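You operate a simulated robot arm through the tools that you are given. There is no shell and no other tool.

The job below is to be done with a simulated robot arm. You get a single attempt, and the scene is never put back.

TASK
Press bearing 6302 into the hub on the press and slide the hub out again.
Fine: Leave the press lever up. Where these are worked on the way, their far stop is far enough and under half their travel is too little: hub slide of the press, press lever.

The check looks at the end state, three seconds after you hand in, the way a careful person would. Anything else that was tipped, shoved, dropped, spilled or broken makes it a failure.

THE ROBOT
A 6-joint arm with a two-finger parallel gripper, fixed in place. Base frame: the origin is on the floor under the middle of its stand, x ahead of it, y to its left, z up. Units: cm, rad, N and s.
With the tool pointing down near the work surface it reaches from about 26 to 68 cm from the base axis. Its first joint turns from -1.152 to 1.152 rad. Payload 2.9 kg.
Tool frame: the origin (TCP) lies between the finger pads and is the grasp point; the fingertips stand 3 cm ahead of it; z points along the fingers, y is the line along which they close. The gripper opens to 11 cm. The fingers are 2 cm wide and 1 cm thick; the gripper's body (4.8 by 11.2 cm) begins 5.5 cm behind the TCP.
Orientation is that of the tool frame in the base frame, as a unit quaternion [x, y, z, w]. With the fingers straight down and closing along the base's y, the tool's x points along the base's -x, its y along +y and its z along -z.

THE INTERFACE
- The arm moves only by the tool servo_tool. Its argument "commands" is a list of rows, each an object of numbers (a shift or turn left out is 0, a gripper value left out holds the last): "x", "y", "z": the shift along the tool's x, y, z in mm; "rx", "ry", "rz": the turn, a rotation vector about the tool's x, y, z in rad; "hand": the finger opening in mm, from 0 to 110. In form: [{"x": .., "y": .., "z": .., "rx": .., "ry": .., "rz": .., "hand": ..}, ...]. A call has 1 to 20 rows; each row shifts and turns the commanded pose from where the row before left it, along the tool's axes as they then stand. Each row takes 0.2 s and may step no farther than 5 cm and 0.15 rad from the row before; otherwise, or with a gripper value out of range, the whole call is refused. A pose out of reach is approached as far as the arm can. The call stops where the force on the tool passes 90 N (or 10 N more than at its start, if that is more) or the arm is blocked; 0.2 s more then pass. The fingers move at their own pace (about 10.8 cm/s each) and stop on an object; they squeeze with about 44 N. The grip force told is the motor's: it shows also when the fingers shut on nothing. Time passes only in rows, and 0.2 s behind the last, so rows that do not move let the fingers close. It gives the time, the measured TCP pose, the force on the tool (base axes), the opening and the grip force at its end, in the units of the frame above (readings bear some noise), with the torque about the TCP (base axes, N m) and any sound that the robot's microphone picked up, and new pictures: "views" is both (left out), scene, wrist or none.
- Cameras (640 x 400 px; columns grow to the right, rows downward): "scene" is fixed at [7.91, 42.8, 140.6]; the picture's right is [-0.77, -0.64, 0.00], its down [-0.23, 0.28, -0.93] and it looks along [0.60, -0.71, -0.36] (base axes); focal length 222 px, centre (320, 200). "wrist" rides on the gripper at [7.2, 1.7, -10.3] in the tool frame; the picture's right is [-0.23, 0.97, 0.00], its down [-0.76, -0.18, -0.62] and it looks along [-0.61, -0.14, 0.78] (tool axes); focal length 222 px, centre (320, 200). There is no depth. A picture from a camera that has moved, and an enlarged one, comes with that camera's place and axes in the base frame and with its lens.
- enlarge(camera, box): a new picture of the part [left, top, right, bottom] of that camera's present view, enlarged. No time passes.
- finish_job(): hands the job in; it is judged then, once.

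Places have to be worked out from the pictures, the camera data and where the tool is seen. Open the gripper and draw the arm clear of the work before you hand the job in, unless the task says otherwise.

The tools are called after "Request:" as name(argument=value, ...) on one line, values as JSON. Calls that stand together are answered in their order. servo_tool: Moves the arm, as the interface text tells. Its arguments: {"type":"object","properties":{"commands":{"type":"array","items":{"type":"object","properties":{"x":{"type":"number"},"y":{"type":"number"},"z":{"type":"number"},"rx":{"type":"number"},"ry":{"type":"number"},"rz":{"type":"number"},"hand":{"type":"number"}}}},"views":{"type":"string","enum":["both","scene","wrist","none"]}},"required":["commands"]} The other tools are called the same way: enlarge (camera, box) takes an enlarged picture of a part of a camera's view; finish_job () hands the job in.

At the start:

```text
t: 0.0
ee_pos: [28.41, 14.2, 138.25]
tool_rot: [0.0, 1.0, 0.001, 0.002]
wrist_force: [0.8, 0.5, 0.3]
torque: [-0.02, 0.03, 0.02]
width: 11.0
finger_force: 0.0
```

scene: 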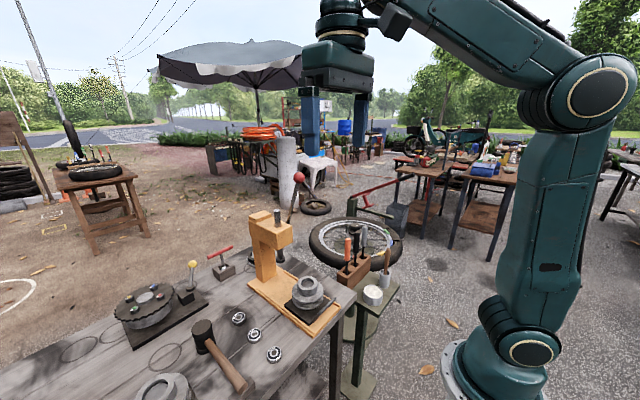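
wrist: 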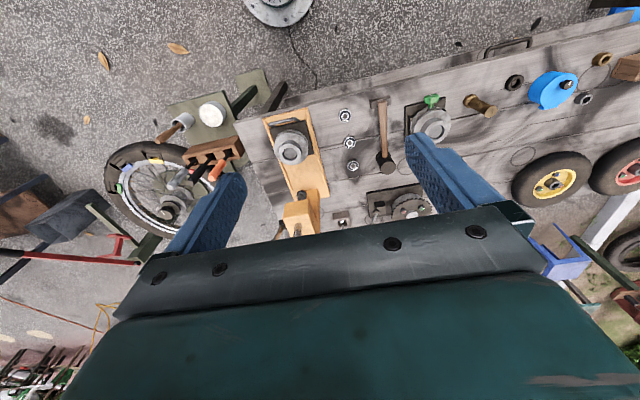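

I start by enlarging both views to identify the press, the hub, and the three bearings on the table.

Request:
enlarge(camera="scene", box=[180, 180, 380, 380])

Request:
enlarge(camera="wrist", box=[230, 80, 430, 240])

Request:
enlarge(camera="wrist", box=[325, 100, 375, 180])

Request:
enlarge(camera="scene", box=[220, 300, 300, 370])

```text
2.00 times, centred on (280, 280) of scene
camera zoom: at [7.91, 42.8, 140.6], right [-0.77, -0.64, 0.0], down [-0.23, 0.28, -0.93], along [0.6, -0.71, -0.36], focal length 443 px, centre (400, 40)
```

zoom: 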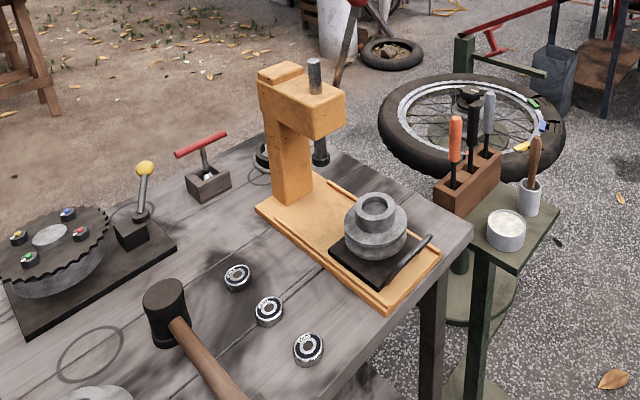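

```text
2.50 times, centred on (330, 160) of wrist
camera zoom: at [21.15, 15.91, 148.51], right [0.23, 0.97, 0.0], down [0.76, -0.18, 0.62], along [0.61, -0.14, -0.78], focal length 555 px, centre (295, 300)
```

zoom: 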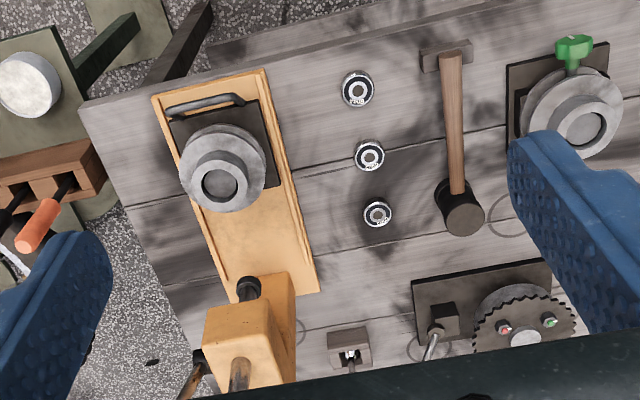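

```text
5.00 times, centred on (350, 140) of wrist
camera zoom: at [21.15, 15.91, 148.51], right [0.23, 0.97, 0.0], down [0.76, -0.18, 0.62], along [0.61, -0.14, -0.78], focal length 1111 px, centre (170, 500)
```

zoom: 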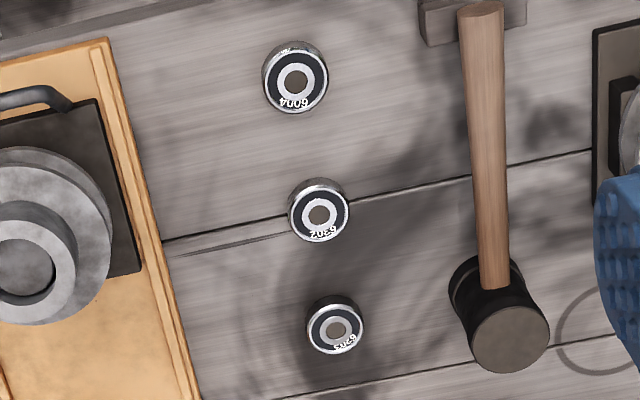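

```text
5.71 times, centred on (260, 335) of scene
camera zoom: at [7.91, 42.8, 140.6], right [-0.77, -0.64, 0.0], down [-0.23, 0.28, -0.93], along [0.6, -0.71, -0.36], focal length 1266 px, centre (663, -571)
```

zoom: 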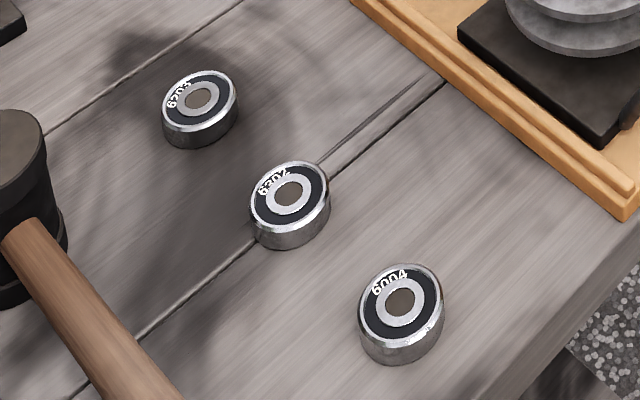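

The middle bearing reads 6302 and triangulates to about (55, 18.7, 77); the hub bore is about (48, 1, 88). Next I look closely at the press head and the lever.

Request:
enlarge(camera="scene", box=[240, 160, 350, 260])

Request:
enlarge(camera="scene", box=[240, 250, 350, 350])

Request:
enlarge(camera="wrist", box=[240, 160, 350, 240])

Request:
enlarge(camera="wrist", box=[250, 90, 340, 200])

```text
4.00 times, centred on (295, 210) of scene
camera zoom: at [7.91, 42.8, 140.6], right [-0.77, -0.64, 0.0], down [-0.23, 0.28, -0.93], along [0.6, -0.71, -0.36], focal length 886 px, centre (420, 160)
```

zoom: 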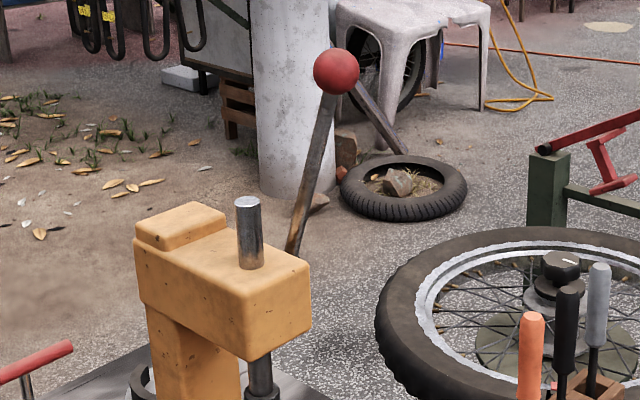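

```text
4.00 times, centred on (295, 300) of scene
camera zoom: at [7.91, 42.8, 140.6], right [-0.77, -0.64, 0.0], down [-0.23, 0.28, -0.93], along [0.6, -0.71, -0.36], focal length 886 px, centre (420, -200)
```

zoom: 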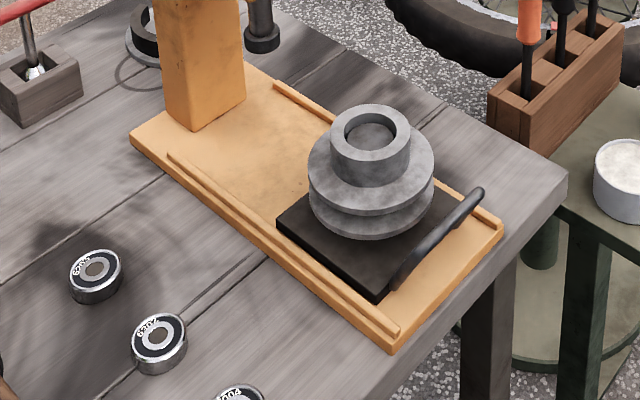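

```text
5.00 times, centred on (295, 200) of wrist
camera zoom: at [21.15, 15.91, 148.51], right [0.23, 0.97, 0.0], down [0.76, -0.18, 0.62], along [0.61, -0.14, -0.78], focal length 1111 px, centre (445, 200)
```

zoom: 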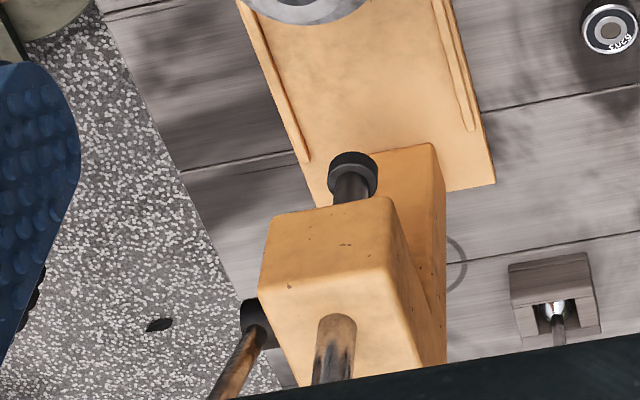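

```text
3.64 times, centred on (295, 145) of wrist
camera zoom: at [21.15, 15.91, 148.51], right [0.23, 0.97, 0.0], down [0.76, -0.18, 0.62], along [0.61, -0.14, -0.78], focal length 808 px, centre (411, 400)
```

zoom: 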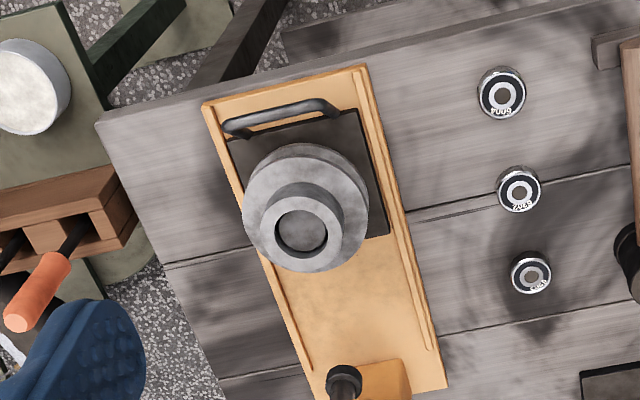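

The press base is aligned with x (x 40–76, y −7…7.6), the slide runs along x with the handle at the near end, and the lever with the red ball stands up on the −y side of the head. I move above bearing 6302 to refine its place.

Request:
servo_tool(commands=[{"x": -26.8, "y": 4.5, "z": 38}, {"x": -26.8, "y": 4.5, "z": 38}, {"x": -26.8, "y": 4.5, "z": 38}, {"x": -26.8, "y": 4.5, "z": 38}, {"x": -26.8, "y": 4.5, "z": 38}, {"x": -26.8, "y": 4.5, "z": 38}, {"x": -26.8, "y": 4.5, "z": 38}, {"x": -26.8, "y": 4.5, "z": 38}, {"x": -26.8, "y": 4.5, "z": 38}, {"x": -26.8, "y": 4.5, "z": 38}, {}], views="both")

```text
t: 2.4
ee_pos: [55.07, 18.6, 100.34]
tool_rot: [-0.001, 1.0, 0.001, 0.002]
wrist_force: [0.7, 0.0, 0.6]
torque: [0.02, 0.01, 0.01]
width: 10.99
finger_force: 0.1
camera wrist: at [47.8, 20.36, 110.61], right [0.23, 0.97, 0.0], down [0.76, -0.18, 0.63], along [0.61, -0.14, -0.78], focal length 222 px, centre (320, 200)
```

scene: 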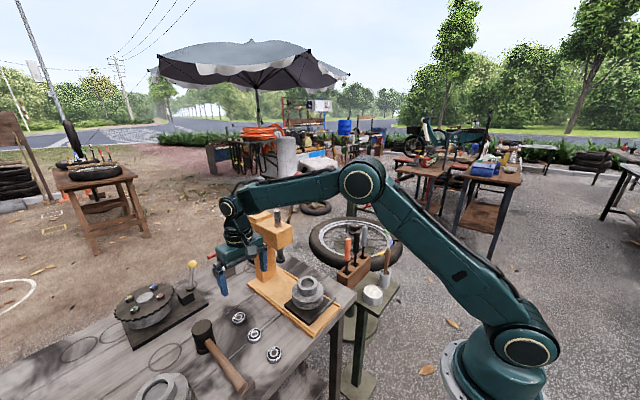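
wrist: 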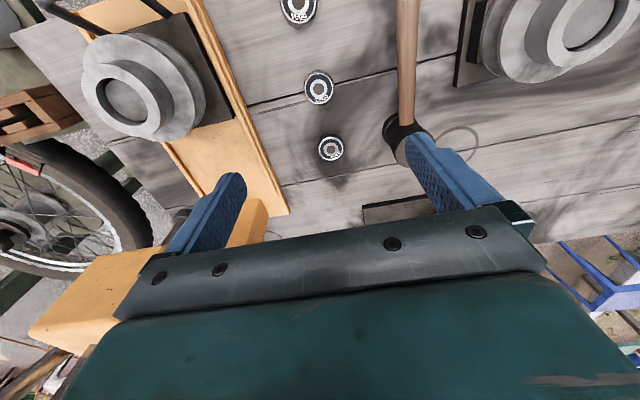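

Request:
enlarge(camera="wrist", box=[270, 0, 370, 170])

Request:
enlarge(camera="wrist", box=[20, 0, 260, 160])

```text
2.35 times, centred on (320, 85) of wrist
camera zoom: at [47.8, 20.36, 110.61], right [0.23, 0.97, 0.0], down [0.76, -0.18, 0.63], along [0.61, -0.14, -0.78], focal length 523 px, centre (320, 471)
```

zoom: 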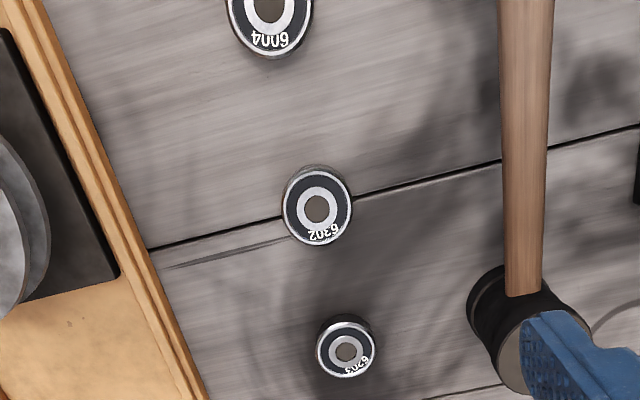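

```text
2.50 times, centred on (140, 80) of wrist
camera zoom: at [47.8, 20.36, 110.61], right [0.23, 0.97, 0.0], down [0.76, -0.18, 0.63], along [0.61, -0.14, -0.78], focal length 555 px, centre (770, 500)
```

zoom: 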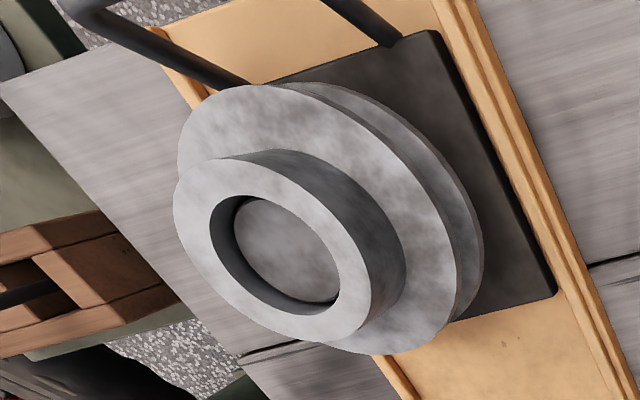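

The middle bearing clearly reads 6302, at about (54.8, 18.7) with its top near z 77.3; the hub is at about (49.1, 0.55) with its top near z 88. I narrow the gripper and descend to just above the bearing.

Request:
servo_tool(commands=[{"x": 2.5, "y": 0.7, "z": 38, "hand": 75}, {"z": 38}, {"z": 38}, {"z": 35}, {"z": 30}, {}], views="both")

```text
t: 3.8
ee_pos: [54.85, 18.79, 82.38]
tool_rot: [0.0, 1.0, 0.002, 0.002]
wrist_force: [0.7, -0.1, -0.1]
torque: [0.0, -0.03, 0.0]
width: 7.51
finger_force: 0.0
camera wrist: at [47.6, 20.46, 92.72], right [0.23, 0.97, 0.0], down [0.76, -0.18, 0.63], along [0.61, -0.14, -0.78], focal length 222 px, centre (320, 200)
```

scene: 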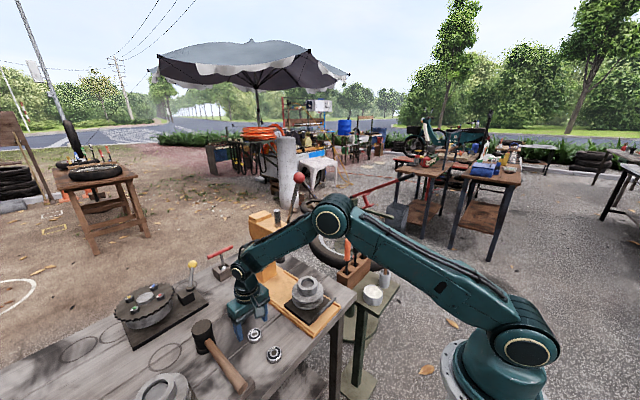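
wrist: 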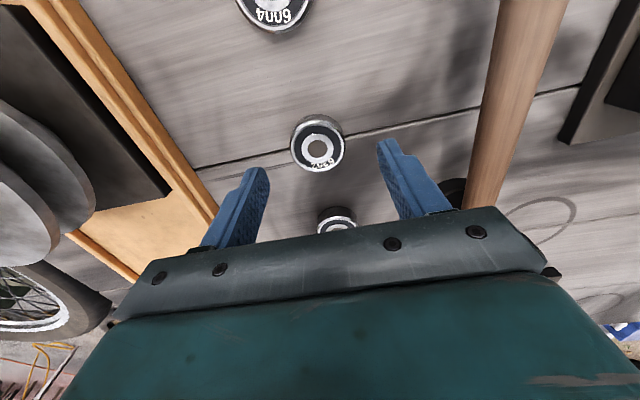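

Fingertips are near z 79.4 now. I zoom in on the bearing between the fingers to refine centring before descending.

Request:
enlarge(camera="wrist", box=[230, 90, 430, 240])

Request:
enlarge(camera="scene", box=[215, 270, 295, 370])

```text
2.67 times, centred on (330, 165) of wrist
camera zoom: at [47.6, 20.46, 92.72], right [0.23, 0.97, 0.0], down [0.76, -0.18, 0.63], along [0.61, -0.14, -0.78], focal length 592 px, centre (293, 293)
```

zoom: 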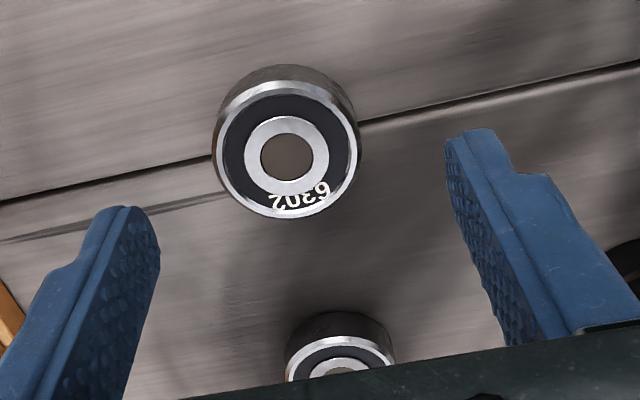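

```text
4.00 times, centred on (255, 320) of scene
camera zoom: at [7.91, 42.8, 140.6], right [-0.77, -0.64, 0.0], down [-0.23, 0.28, -0.93], along [0.6, -0.71, -0.36], focal length 886 px, centre (580, -280)
```

zoom: 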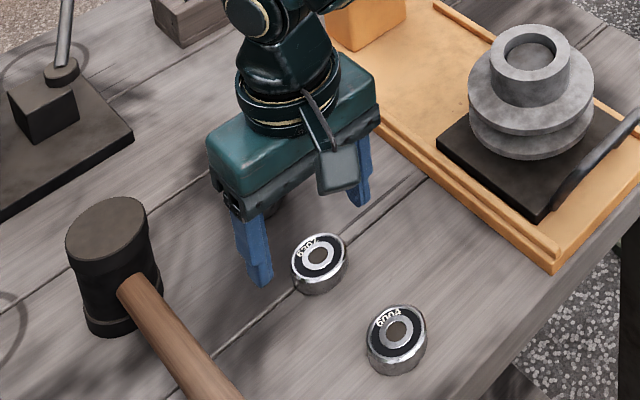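

Centring is good (bearing ≈ (54.85, 18.64)). I correct y by −1.5 mm and descend about 2 cm, checking force and picture.

Request:
servo_tool(commands=[{"y": -1.5, "z": 12}, {"z": 10}, {}], views="wrist")

Request:
enlarge(camera="wrist", box=[230, 90, 430, 240])

Request:
enlarge(camera="scene", box=[225, 290, 285, 350])

```text
t: 4.6
ee_pos: [54.94, 18.42, 80.25]
tool_rot: [0.0, 1.0, 0.001, 0.002]
wrist_force: [-0.1, 0.2, -0.4]
torque: [0.01, 0.0, 0.02]
width: 7.54
finger_force: 0.1
camera wrist: at [47.65, 20.26, 90.56], right [0.23, 0.97, 0.0], down [0.76, -0.18, 0.63], along [0.61, -0.14, -0.78], focal length 222 px, centre (320, 200)
```

wrist: 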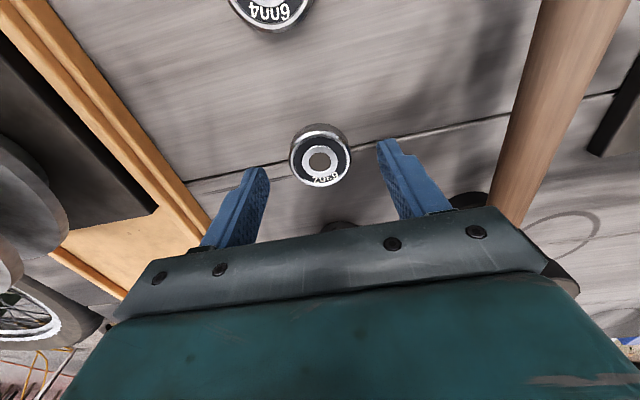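

```text
2.67 times, centred on (330, 165) of wrist
camera zoom: at [47.65, 20.26, 90.56], right [0.23, 0.97, 0.0], down [0.76, -0.18, 0.63], along [0.61, -0.14, -0.78], focal length 592 px, centre (293, 293)
```

zoom: 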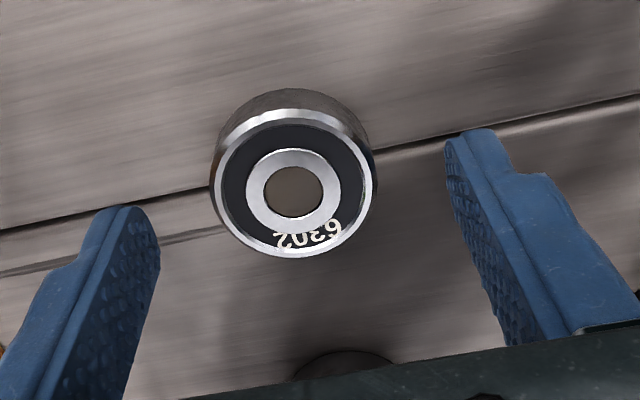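

```text
6.67 times, centred on (255, 320) of scene
camera zoom: at [7.91, 42.8, 140.6], right [-0.77, -0.64, 0.0], down [-0.23, 0.28, -0.93], along [0.6, -0.71, -0.36], focal length 1477 px, centre (753, -600)
```

zoom: 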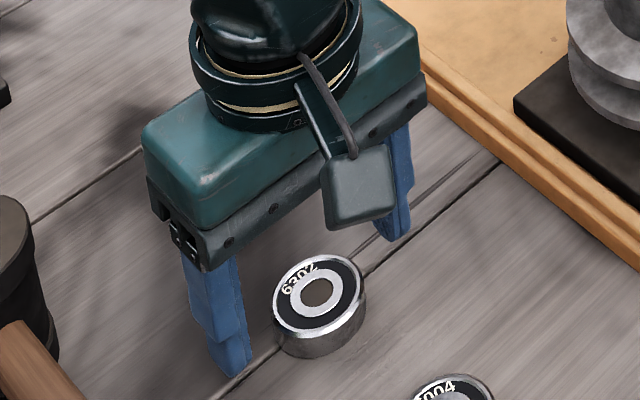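

The bearing's apparent size puts its top at z ≈ 76.8, centre (54.85, 18.64), so the table is near 75.5. I lower 11 mm so the pads cover the upper half of its rim, and close.

Request:
servo_tool(commands=[{"z": 6}, {"z": 5}, {"hand": 30}, {"hand": 30}, {"hand": 30}, {"hand": 30}], views="wrist")

Request:
enlarge(camera="wrist", box=[230, 90, 430, 240])

Request:
enlarge(camera="scene", box=[225, 290, 285, 350])

```text
t: 6.0
ee_pos: [54.98, 18.4, 79.08]
tool_rot: [0.001, 1.0, 0.001, 0.001]
wrist_force: [0.0, -0.4, 2.3]
torque: [-0.04, -0.01, -0.02]
width: 4.06
finger_force: 43.8
camera wrist: at [47.78, 20.26, 89.46], right [0.23, 0.97, 0.0], down [0.76, -0.18, 0.63], along [0.61, -0.14, -0.78], focal length 222 px, centre (320, 200)
```

wrist: 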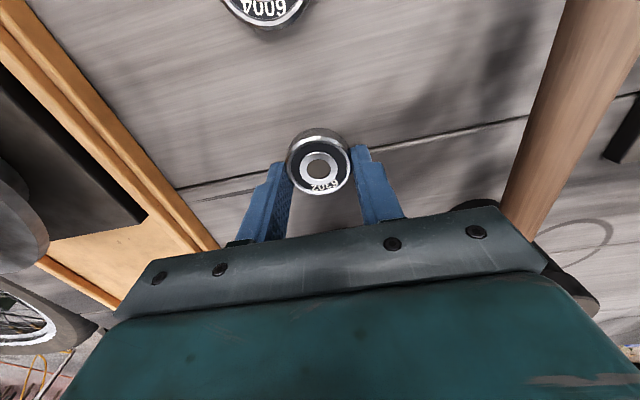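

```text
2.67 times, centred on (330, 165) of wrist
camera zoom: at [47.78, 20.26, 89.46], right [0.23, 0.97, 0.0], down [0.76, -0.18, 0.63], along [0.61, -0.14, -0.78], focal length 592 px, centre (293, 293)
```

zoom: 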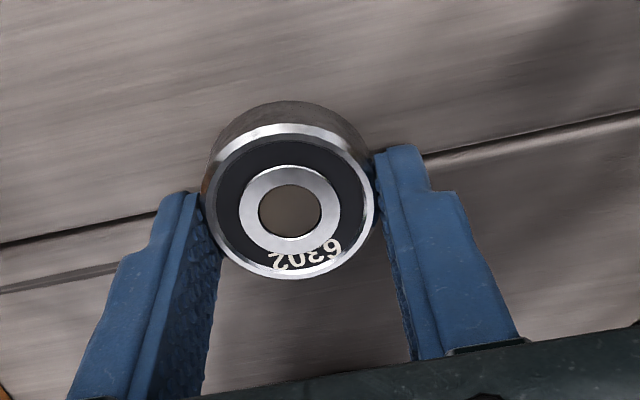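

```text
6.67 times, centred on (255, 320) of scene
camera zoom: at [7.91, 42.8, 140.6], right [-0.77, -0.64, 0.0], down [-0.23, 0.28, -0.93], along [0.6, -0.71, -0.36], focal length 1477 px, centre (753, -600)
```

zoom: 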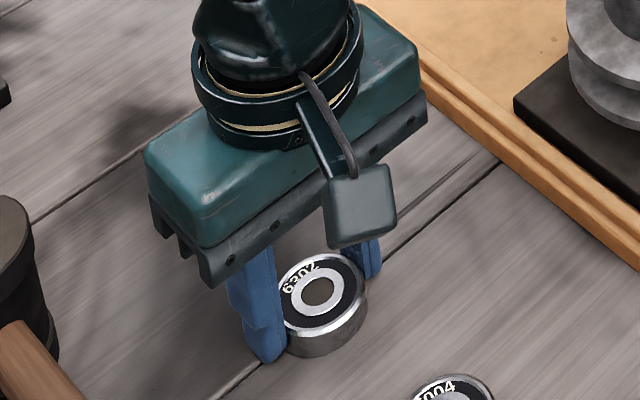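

The bearing is gripped (width 4.06, 44 N). I lift it straight up and carry it above the hub.

Request:
servo_tool(commands=[{"z": -30}, {"z": -45}, {"z": -45}, {"z": -45}, {"z": -15, "x": 10, "y": -30}, {"x": 12, "y": -40}, {"x": 12, "y": -40}, {"x": 12, "y": -40}, {"x": 11, "y": -29}, {}], views="both")

Request:
enlarge(camera="wrist", box=[200, 40, 440, 240])

Request:
enlarge(camera="scene", box=[250, 220, 350, 320])

```text
t: 8.2
ee_pos: [49.23, 0.58, 97.08]
tool_rot: [0.0, 1.0, 0.001, 0.001]
wrist_force: [0.6, -0.9, -0.6]
torque: [0.03, 0.04, 0.03]
width: 4.07
finger_force: 43.9
camera wrist: at [42.03, 2.42, 107.36], right [0.23, 0.97, 0.0], down [0.76, -0.18, 0.62], along [0.61, -0.14, -0.78], focal length 222 px, centre (320, 200)
```

scene: 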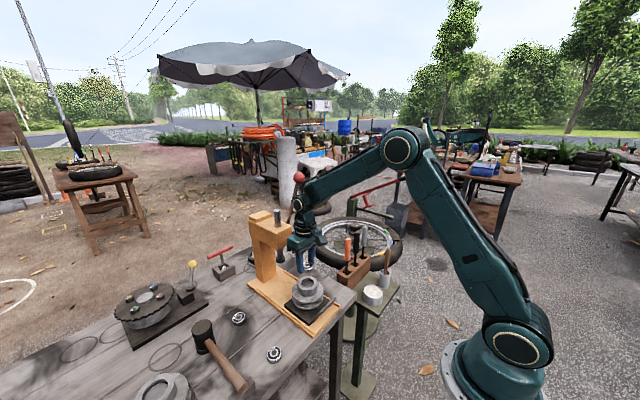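
wrist: 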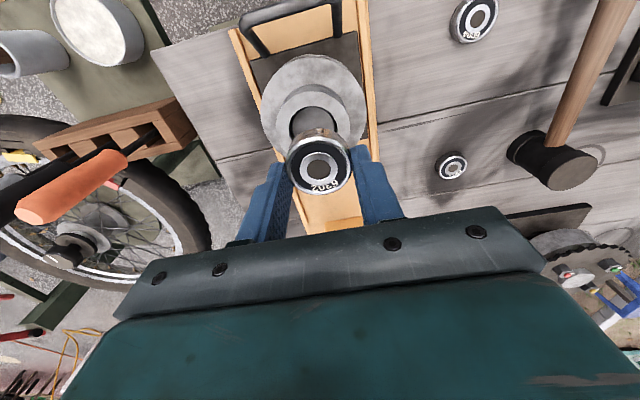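

```text
2.00 times, centred on (320, 140) of wrist
camera zoom: at [42.03, 2.42, 107.36], right [0.23, 0.97, 0.0], down [0.76, -0.18, 0.62], along [0.61, -0.14, -0.78], focal length 444 px, centre (320, 320)
```

zoom: 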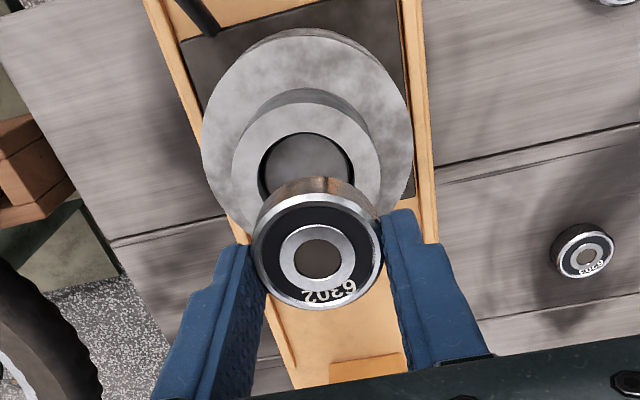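

```text
4.00 times, centred on (300, 270) of scene
camera zoom: at [7.91, 42.8, 140.6], right [-0.77, -0.64, 0.0], down [-0.23, 0.28, -0.93], along [0.6, -0.71, -0.36], focal length 886 px, centre (400, -80)
```

zoom: 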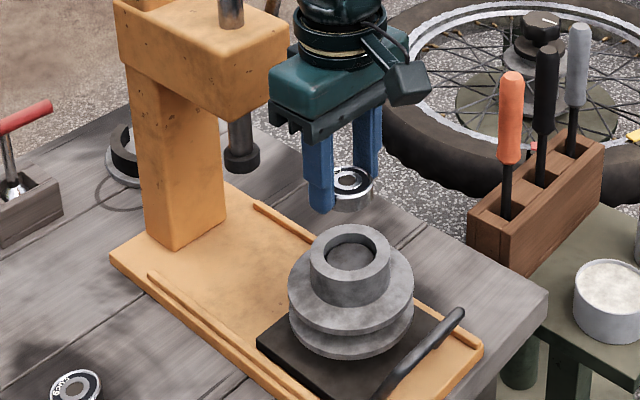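

The bearing hangs above the hub; bore ≈ 4.2 cm like the bearing, so alignment must be good. I zoom in more in both cameras to measure the offset.

Request:
enlarge(camera="scene", box=[290, 255, 330, 295])

Request:
enlarge(camera="wrist", box=[250, 50, 390, 210])

```text
10.00 times, centred on (310, 275) of scene
camera zoom: at [7.91, 42.8, 140.6], right [-0.77, -0.64, 0.0], down [-0.23, 0.28, -0.93], along [0.6, -0.71, -0.36], focal length 2216 px, centre (420, -550)
```

zoom: 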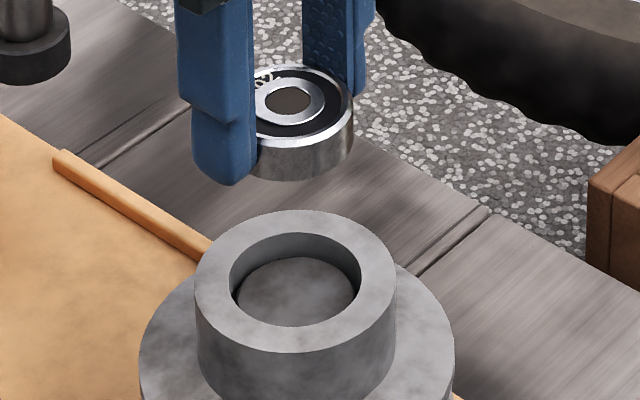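

```text
2.50 times, centred on (320, 130) of wrist
camera zoom: at [42.03, 2.42, 107.36], right [0.23, 0.97, 0.0], down [0.76, -0.18, 0.62], along [0.61, -0.14, -0.78], focal length 555 px, centre (320, 375)
```

zoom: 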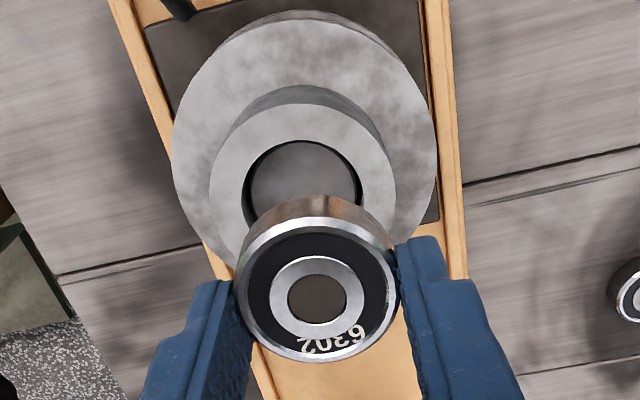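

Combining both views, the hub bore centre is about (49.45, 0.13), i.e. roughly +0.15 cm in x and −0.5 cm in y from the bearing. I shift that way and descend to about 1 cm above the rim.

Request:
servo_tool(commands=[{"x": -1.5, "y": -5.2, "z": 15}, {"z": 15}, {"z": 12}, {}], views="wrist")

Request:
enlarge(camera="wrist", box=[250, 70, 390, 210])

Request:
enlarge(camera="scene", box=[290, 255, 330, 295])

```text
t: 9.2
ee_pos: [49.64, 0.23, 92.58]
tool_rot: [0.001, 1.0, 0.0, 0.001]
wrist_force: [-0.3, -0.1, -0.3]
torque: [0.0, -0.02, 0.03]
width: 4.05
finger_force: 43.8
camera wrist: at [42.34, 1.99, 102.95], right [0.23, 0.97, 0.0], down [0.76, -0.18, 0.63], along [0.61, -0.14, -0.78], focal length 222 px, centre (320, 200)
```

wrist: 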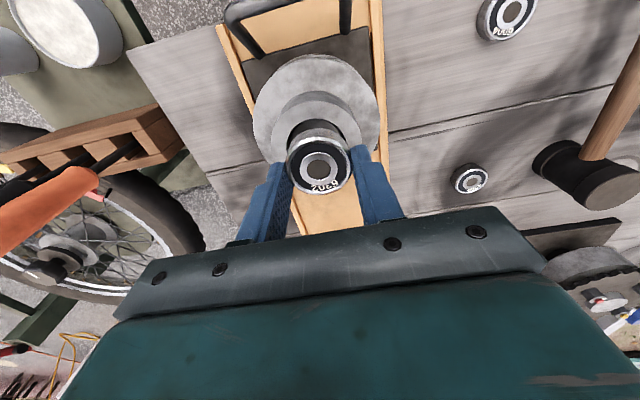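

```text
2.86 times, centred on (320, 140) of wrist
camera zoom: at [42.34, 1.99, 102.95], right [0.23, 0.97, 0.0], down [0.76, -0.18, 0.63], along [0.61, -0.14, -0.78], focal length 635 px, centre (320, 371)
```

zoom: 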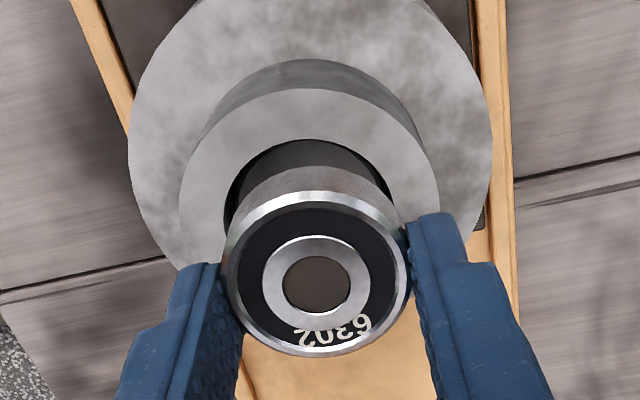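

```text
10.00 times, centred on (310, 275) of scene
camera zoom: at [7.91, 42.8, 140.6], right [-0.77, -0.64, 0.0], down [-0.23, 0.28, -0.93], along [0.6, -0.71, -0.36], focal length 2216 px, centre (420, -550)
```

zoom: 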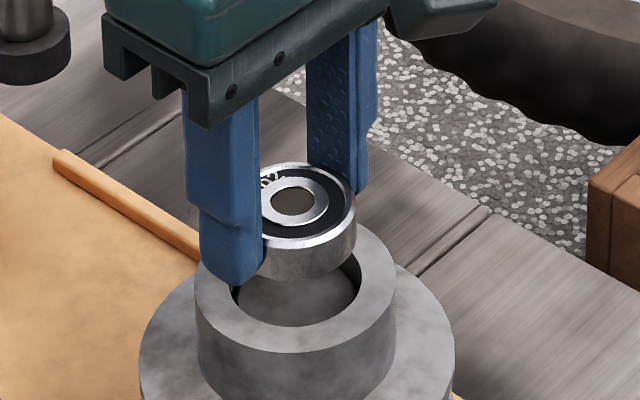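

The offset is now small: about −0.2 cm in y, x about right. I correct y and descend a further 8 mm, then compare again.

Request:
servo_tool(commands=[{"y": -2, "z": 4}, {"z": 4}, {}], views="none")

Request:
enlarge(camera="wrist", box=[250, 70, 390, 210])

Request:
enlarge(camera="scene", box=[290, 255, 330, 295])

```text
t: 10.0
ee_pos: [49.61, 0.01, 91.91]
tool_rot: [0.0, 1.0, 0.002, 0.002]
wrist_force: [-0.1, -0.7, -2.0]
torque: [-0.01, 0.0, 0.0]
width: 4.07
finger_force: 44.0
```

```text
2.86 times, centred on (320, 140) of wrist
camera zoom: at [42.29, 1.73, 102.19], right [0.23, 0.97, 0.0], down [0.76, -0.18, 0.62], along [0.61, -0.14, -0.78], focal length 635 px, centre (320, 371)
```

zoom: 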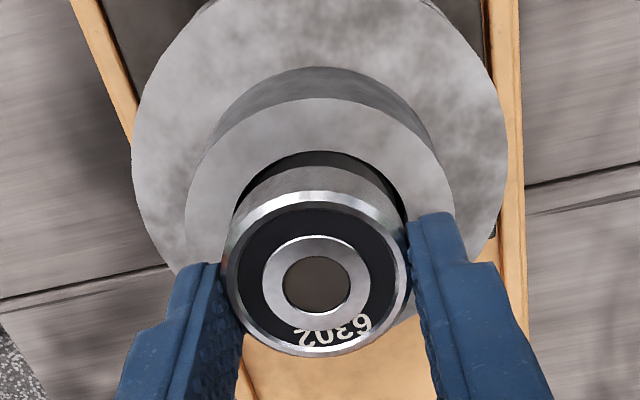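

```text
10.00 times, centred on (310, 275) of scene
camera zoom: at [7.91, 42.8, 140.6], right [-0.77, -0.64, 0.0], down [-0.23, 0.28, -0.93], along [0.6, -0.71, -0.36], focal length 2216 px, centre (420, -550)
```

zoom: 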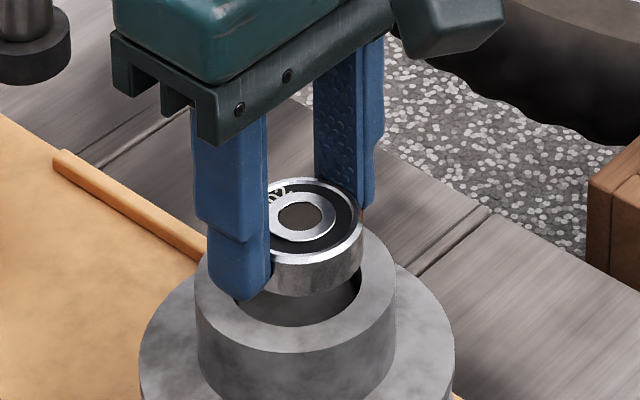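

With the hub top now judged at z ≈ 87.0, both cameras agree the remaining offset is about +0.2 cm in x. I shift that and descend 9 mm more.

Request:
servo_tool(commands=[{"x": -2, "y": 0.3, "z": 5}, {"z": 4}, {}], views="none")

Request:
enlarge(camera="wrist", box=[250, 70, 390, 210])

Request:
enlarge(camera="scene", box=[290, 255, 330, 295])

```text
t: 10.8
ee_pos: [49.8, -0.05, 91.02]
tool_rot: [0.0, 1.0, 0.001, 0.003]
wrist_force: [0.4, 0.3, -1.1]
torque: [0.01, 0.01, 0.06]
width: 4.06
finger_force: 44.0
```

```text
2.86 times, centred on (320, 140) of wrist
camera zoom: at [42.5, 1.81, 101.38], right [0.23, 0.97, 0.0], down [0.76, -0.18, 0.63], along [0.61, -0.14, -0.78], focal length 635 px, centre (320, 371)
```

zoom: 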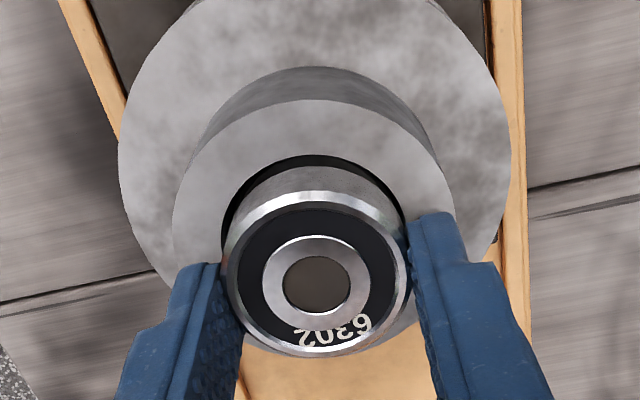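

```text
10.00 times, centred on (310, 275) of scene
camera zoom: at [7.91, 42.8, 140.6], right [-0.77, -0.64, 0.0], down [-0.23, 0.28, -0.93], along [0.6, -0.71, -0.36], focal length 2216 px, centre (420, -550)
```

zoom: 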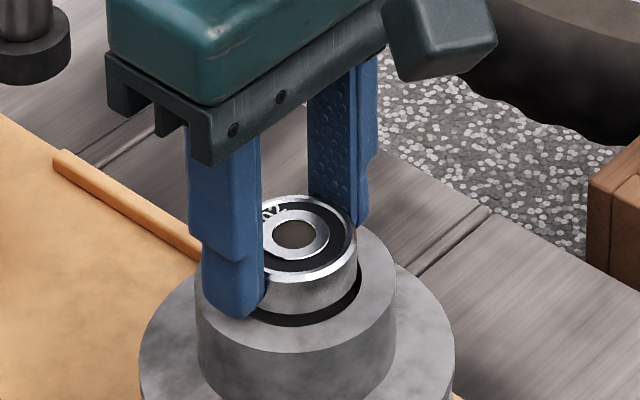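

Alignment is within about 1 mm in both cameras. I trim x +0.7 mm, y −0.7 mm and lower the bearing into the bore mouth in small steps, watching the force.

Request:
servo_tool(commands=[{"x": -0.7, "y": -0.7, "z": 3}, {"z": 3}, {}], views="none")

Request:
enlarge(camera="wrist", box=[250, 70, 390, 210])

Request:
enlarge(camera="scene", box=[290, 255, 330, 295])

```text
t: 11.6
ee_pos: [49.8, 0.15, 90.68]
tool_rot: [0.0, 1.0, 0.001, 0.002]
wrist_force: [-2.5, 0.9, 8.2]
torque: [-0.22, 0.09, -0.08]
width: 4.04
finger_force: 44.0
```

```text
2.86 times, centred on (320, 140) of wrist
camera zoom: at [42.59, 1.77, 100.89], right [0.23, 0.97, 0.0], down [0.76, -0.18, 0.63], along [0.61, -0.14, -0.78], focal length 635 px, centre (320, 371)
```

zoom: 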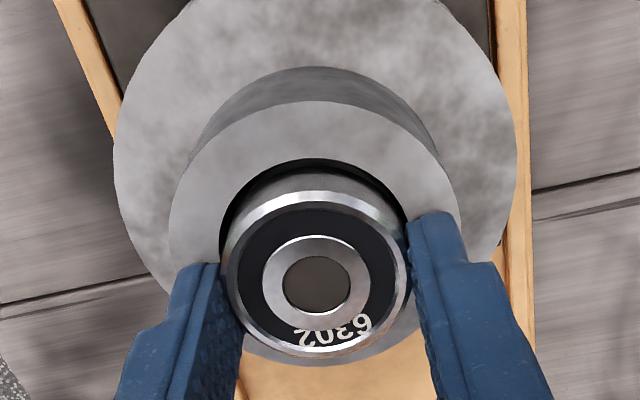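

```text
10.00 times, centred on (310, 275) of scene
camera zoom: at [7.89, 42.81, 140.6], right [-0.77, -0.64, 0.0], down [-0.23, 0.28, -0.93], along [0.6, -0.71, -0.36], focal length 2216 px, centre (420, -550)
```

zoom: 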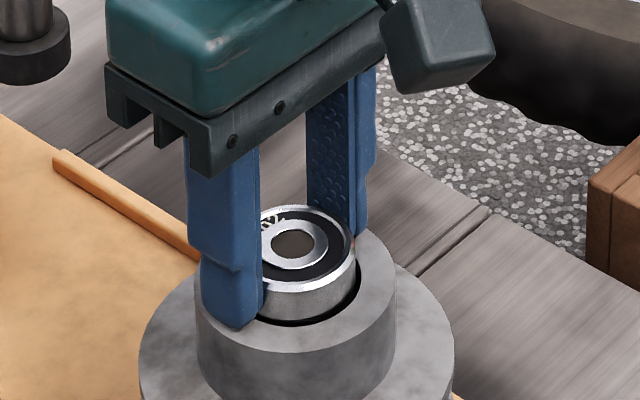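

Light contact (8 N) with the torque pointing to the −y side and a small −x push, so the bearing rides the rim on that side. I shift slightly +y and −x while keeping light downward pressure.

Request:
servo_tool(commands=[{"x": 0.7, "y": 0.8}, {"z": 1}, {}], views="none")

```text
t: 12.4
ee_pos: [49.9, 0.0, 90.51]
tool_rot: [0.001, 1.0, -0.001, 0.004]
wrist_force: [-3.6, -7.6, 28.7]
torque: [-0.37, 0.26, 0.01]
width: 4.04
finger_force: 43.9
```

Force rose to 29 N, with a resultant near the centre — possibly fingertips on the rim or the bearing on the chamfer. I look closely before moving more.

Request:
enlarge(camera="wrist", box=[260, 90, 380, 190])

Request:
enlarge(camera="scene", box=[298, 262, 324, 288])

```text
4.00 times, centred on (320, 140) of wrist
camera zoom: at [42.62, 1.8, 100.86], right [0.23, 0.97, 0.0], down [0.76, -0.18, 0.63], along [0.61, -0.14, -0.78], focal length 888 px, centre (320, 440)
```

zoom: 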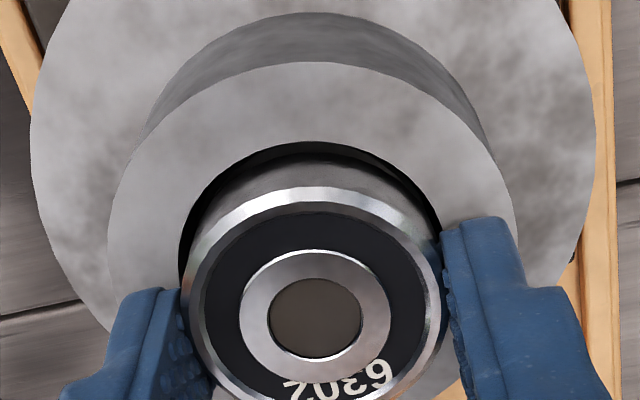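

```text
15.38 times, centred on (311, 275) of scene
camera zoom: at [7.86, 42.79, 140.61], right [-0.77, -0.64, 0.0], down [-0.23, 0.28, -0.93], along [0.6, -0.71, -0.36], focal length 3409 px, centre (458, -954)
```

zoom: 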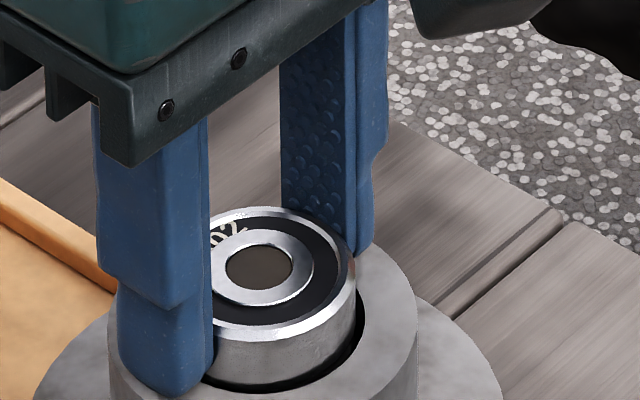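

Re-analysis: the pads hold the bearing over nearly its full height (tips about 1 mm above its bottom), and it sits slightly toward −x of the TCP, so its bottom face is right at the rim. The forces (−x, −y) and the scene view both say to move a little −x/−y; I lift 1 mm, shift, and lower again.

Request:
servo_tool(commands=[{"z": -2}, {"x": 1.3, "y": -0.6}, {"z": 1.5}, {}], views="none")

```text
t: 13.4
ee_pos: [49.83, 0.03, 90.53]
tool_rot: [0.0, 1.0, 0.0, 0.004]
wrist_force: [5.4, -5.4, 29.0]
torque: [-0.61, -0.03, 0.21]
width: 4.04
finger_force: 43.7
```

The torque/force pattern is consistent with the fingertips themselves touching the rim (contact ~2.5–3 cm out). I unload by lifting 2 mm and look again carefully at the alignment.

Request:
servo_tool(commands=[{"z": -2}, {}], views="none")

Request:
enlarge(camera="wrist", box=[275, 110, 365, 190])

Request:
enlarge(camera="scene", box=[298, 264, 322, 294])

```text
t: 14.0
ee_pos: [49.7, 0.02, 90.54]
tool_rot: [-0.001, 1.0, 0.001, 0.002]
wrist_force: [11.4, -2.7, 11.4]
torque: [-0.45, -0.27, 0.36]
width: 4.05
finger_force: 44.1
```

```text
5.00 times, centred on (320, 150) of wrist
camera zoom: at [42.5, 1.79, 100.89], right [0.23, 0.97, 0.0], down [0.76, -0.18, 0.63], along [0.61, -0.14, -0.78], focal length 1111 px, centre (320, 450)
```

zoom: 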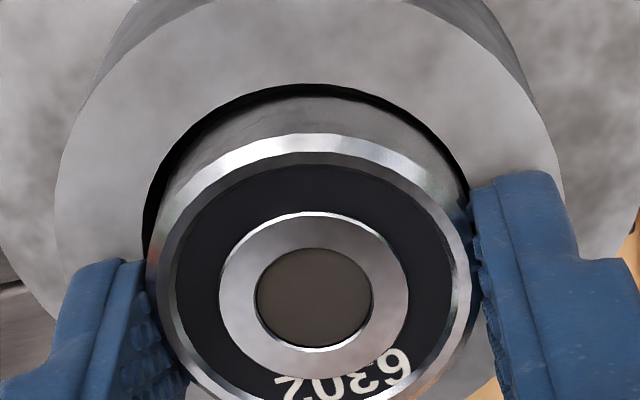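

```text
13.33 times, centred on (310, 279) of scene
camera zoom: at [7.92, 42.8, 140.6], right [-0.77, -0.64, 0.0], down [-0.23, 0.28, -0.93], along [0.6, -0.71, -0.36], focal length 2954 px, centre (453, -853)
```

zoom: 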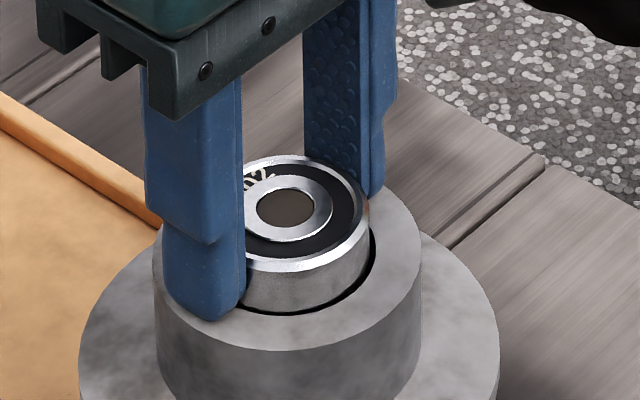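

Lateral force now shows the bearing is constrained by the bore wall (it's in the mouth) and the picture shows a thin uniform gap. I relieve the side load by moving +x 0.8 mm and check the force.

Request:
servo_tool(commands=[{"x": -0.8}, {}], views="none")

```text
t: 14.6
ee_pos: [49.74, -0.0, 90.66]
tool_rot: [-0.001, 1.0, 0.001, 0.0]
wrist_force: [7.4, 0.1, 7.1]
torque: [-0.23, -0.23, 0.18]
width: 4.07
finger_force: 43.9
```

Force is dropping; I relieve a bit more in +x.

Request:
servo_tool(commands=[{"x": -0.8}, {}], views="none")

Request:
enlarge(camera="wrist", box=[275, 110, 365, 190])

Request:
enlarge(camera="scene", box=[298, 264, 322, 294])

```text
t: 15.2
ee_pos: [49.76, 0.13, 90.64]
tool_rot: [-0.001, 1.0, 0.0, 0.0]
wrist_force: [0.3, 4.3, 6.3]
torque: [-0.1, -0.05, 0.05]
width: 4.07
finger_force: 44.0
```

```text
5.00 times, centred on (320, 150) of wrist
camera zoom: at [42.45, 1.81, 100.92], right [0.23, 0.97, 0.0], down [0.76, -0.18, 0.62], along [0.61, -0.14, -0.78], focal length 1111 px, centre (320, 450)
```

zoom: 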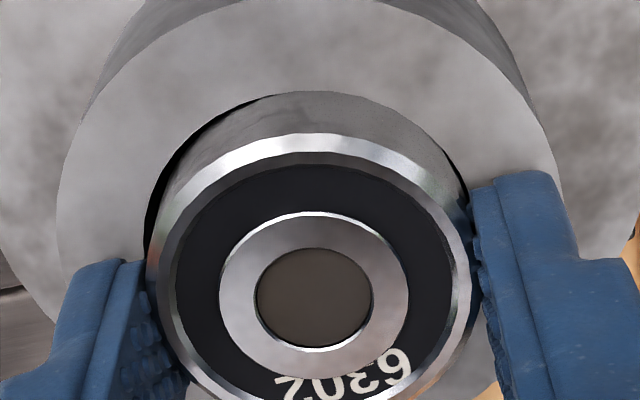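

```text
13.33 times, centred on (310, 279) of scene
camera zoom: at [7.9, 42.81, 140.6], right [-0.77, -0.64, 0.0], down [-0.23, 0.28, -0.93], along [0.6, -0.71, -0.36], focal length 2954 px, centre (453, -853)
```

zoom: 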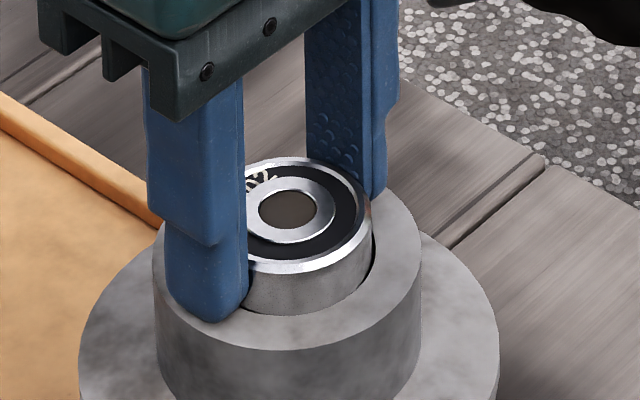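

The bearing is slightly too far −x (near gap closed). I lift 3 mm, shift +x 1.5 mm and −y 0.3 mm, and lower again to light contact.

Request:
servo_tool(commands=[{"z": -3}, {"x": -1.5, "y": -0.3}, {}], views="none")

Request:
enlarge(camera="wrist", box=[260, 90, 380, 190])

Request:
enlarge(camera="scene", box=[298, 264, 322, 294])

```text
t: 16.0
ee_pos: [49.88, -0.14, 91.08]
tool_rot: [-0.001, 1.0, 0.001, 0.001]
wrist_force: [-0.1, 0.9, -1.2]
torque: [-0.01, -0.02, -0.02]
width: 4.06
finger_force: 44.4
```

```text
4.00 times, centred on (320, 140) of wrist
camera zoom: at [42.64, 1.67, 101.3], right [0.23, 0.97, 0.0], down [0.76, -0.18, 0.62], along [0.61, -0.14, -0.78], focal length 888 px, centre (320, 440)
```

zoom: 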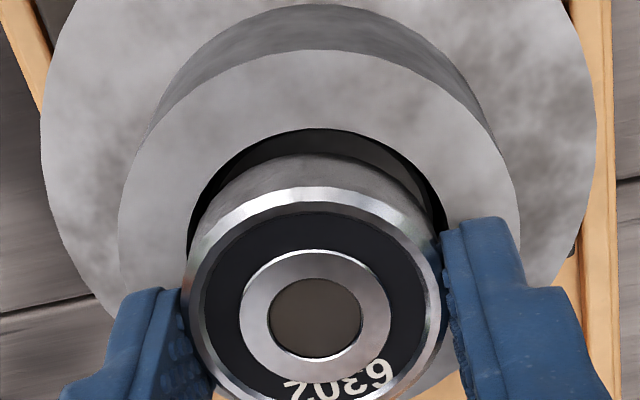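

```text
13.33 times, centred on (310, 279) of scene
camera zoom: at [7.91, 42.8, 140.6], right [-0.77, -0.64, 0.0], down [-0.23, 0.28, -0.93], along [0.6, -0.71, -0.36], focal length 2954 px, centre (453, -853)
```

zoom: 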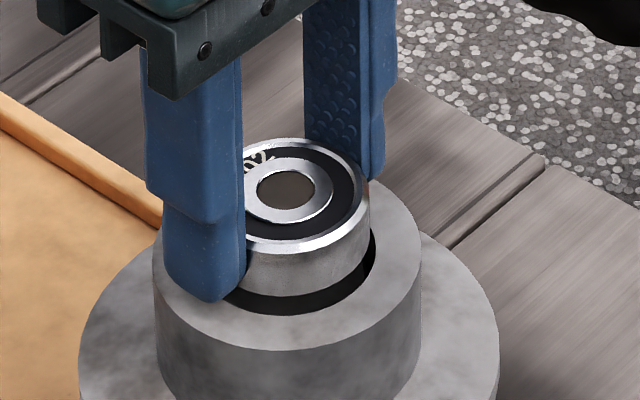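

All three measures now agree within about 0.5 mm. I descend straight in small steps until light contact.

Request:
servo_tool(commands=[{"y": 0.3, "z": 2}, {"z": 1.5}, {}], views="none")

Request:
servo_tool(commands=[{"z": 1.5}, {}], views="none")

Request:
enlarge(camera="wrist", box=[275, 110, 365, 190])

Request:
enlarge(camera="scene", box=[298, 264, 322, 294])

```text
t: 16.8
ee_pos: [49.88, 0.07, 90.68]
tool_rot: [0.0, 1.0, 0.001, 0.002]
wrist_force: [-3.0, -1.9, 4.6]
torque: [-0.23, 0.13, -0.04]
width: 4.03
finger_force: 44.7
```

```text
t: 17.4
ee_pos: [50.05, 0.04, 90.63]
tool_rot: [0.0, 1.0, 0.0, 0.003]
wrist_force: [-4.6, 2.3, 22.0]
torque: [-0.4, 0.19, -0.17]
width: 4.06
finger_force: 44.1
```

```text
5.00 times, centred on (320, 150) of wrist
camera zoom: at [42.72, 1.79, 100.87], right [0.23, 0.97, 0.0], down [0.76, -0.18, 0.63], along [0.61, -0.14, -0.78], focal length 1111 px, centre (320, 450)
```

zoom: 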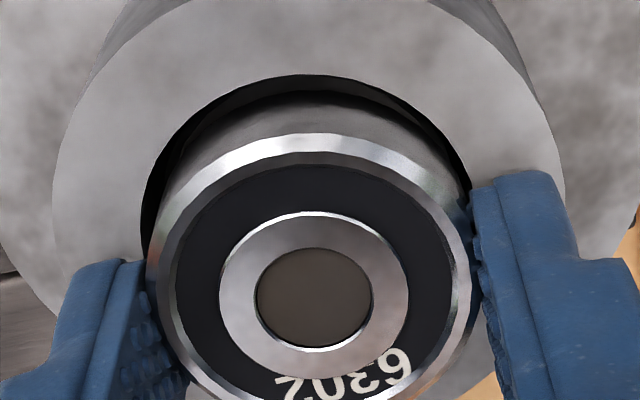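

```text
13.33 times, centred on (310, 279) of scene
camera zoom: at [7.87, 42.81, 140.6], right [-0.77, -0.64, 0.0], down [-0.23, 0.28, -0.93], along [0.6, -0.71, -0.36], focal length 2954 px, centre (453, -853)
```

zoom: 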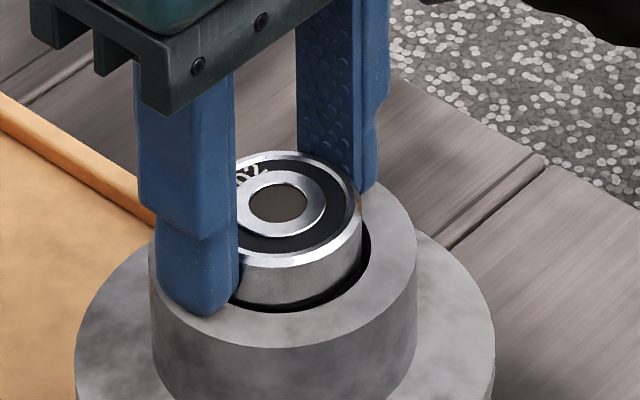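

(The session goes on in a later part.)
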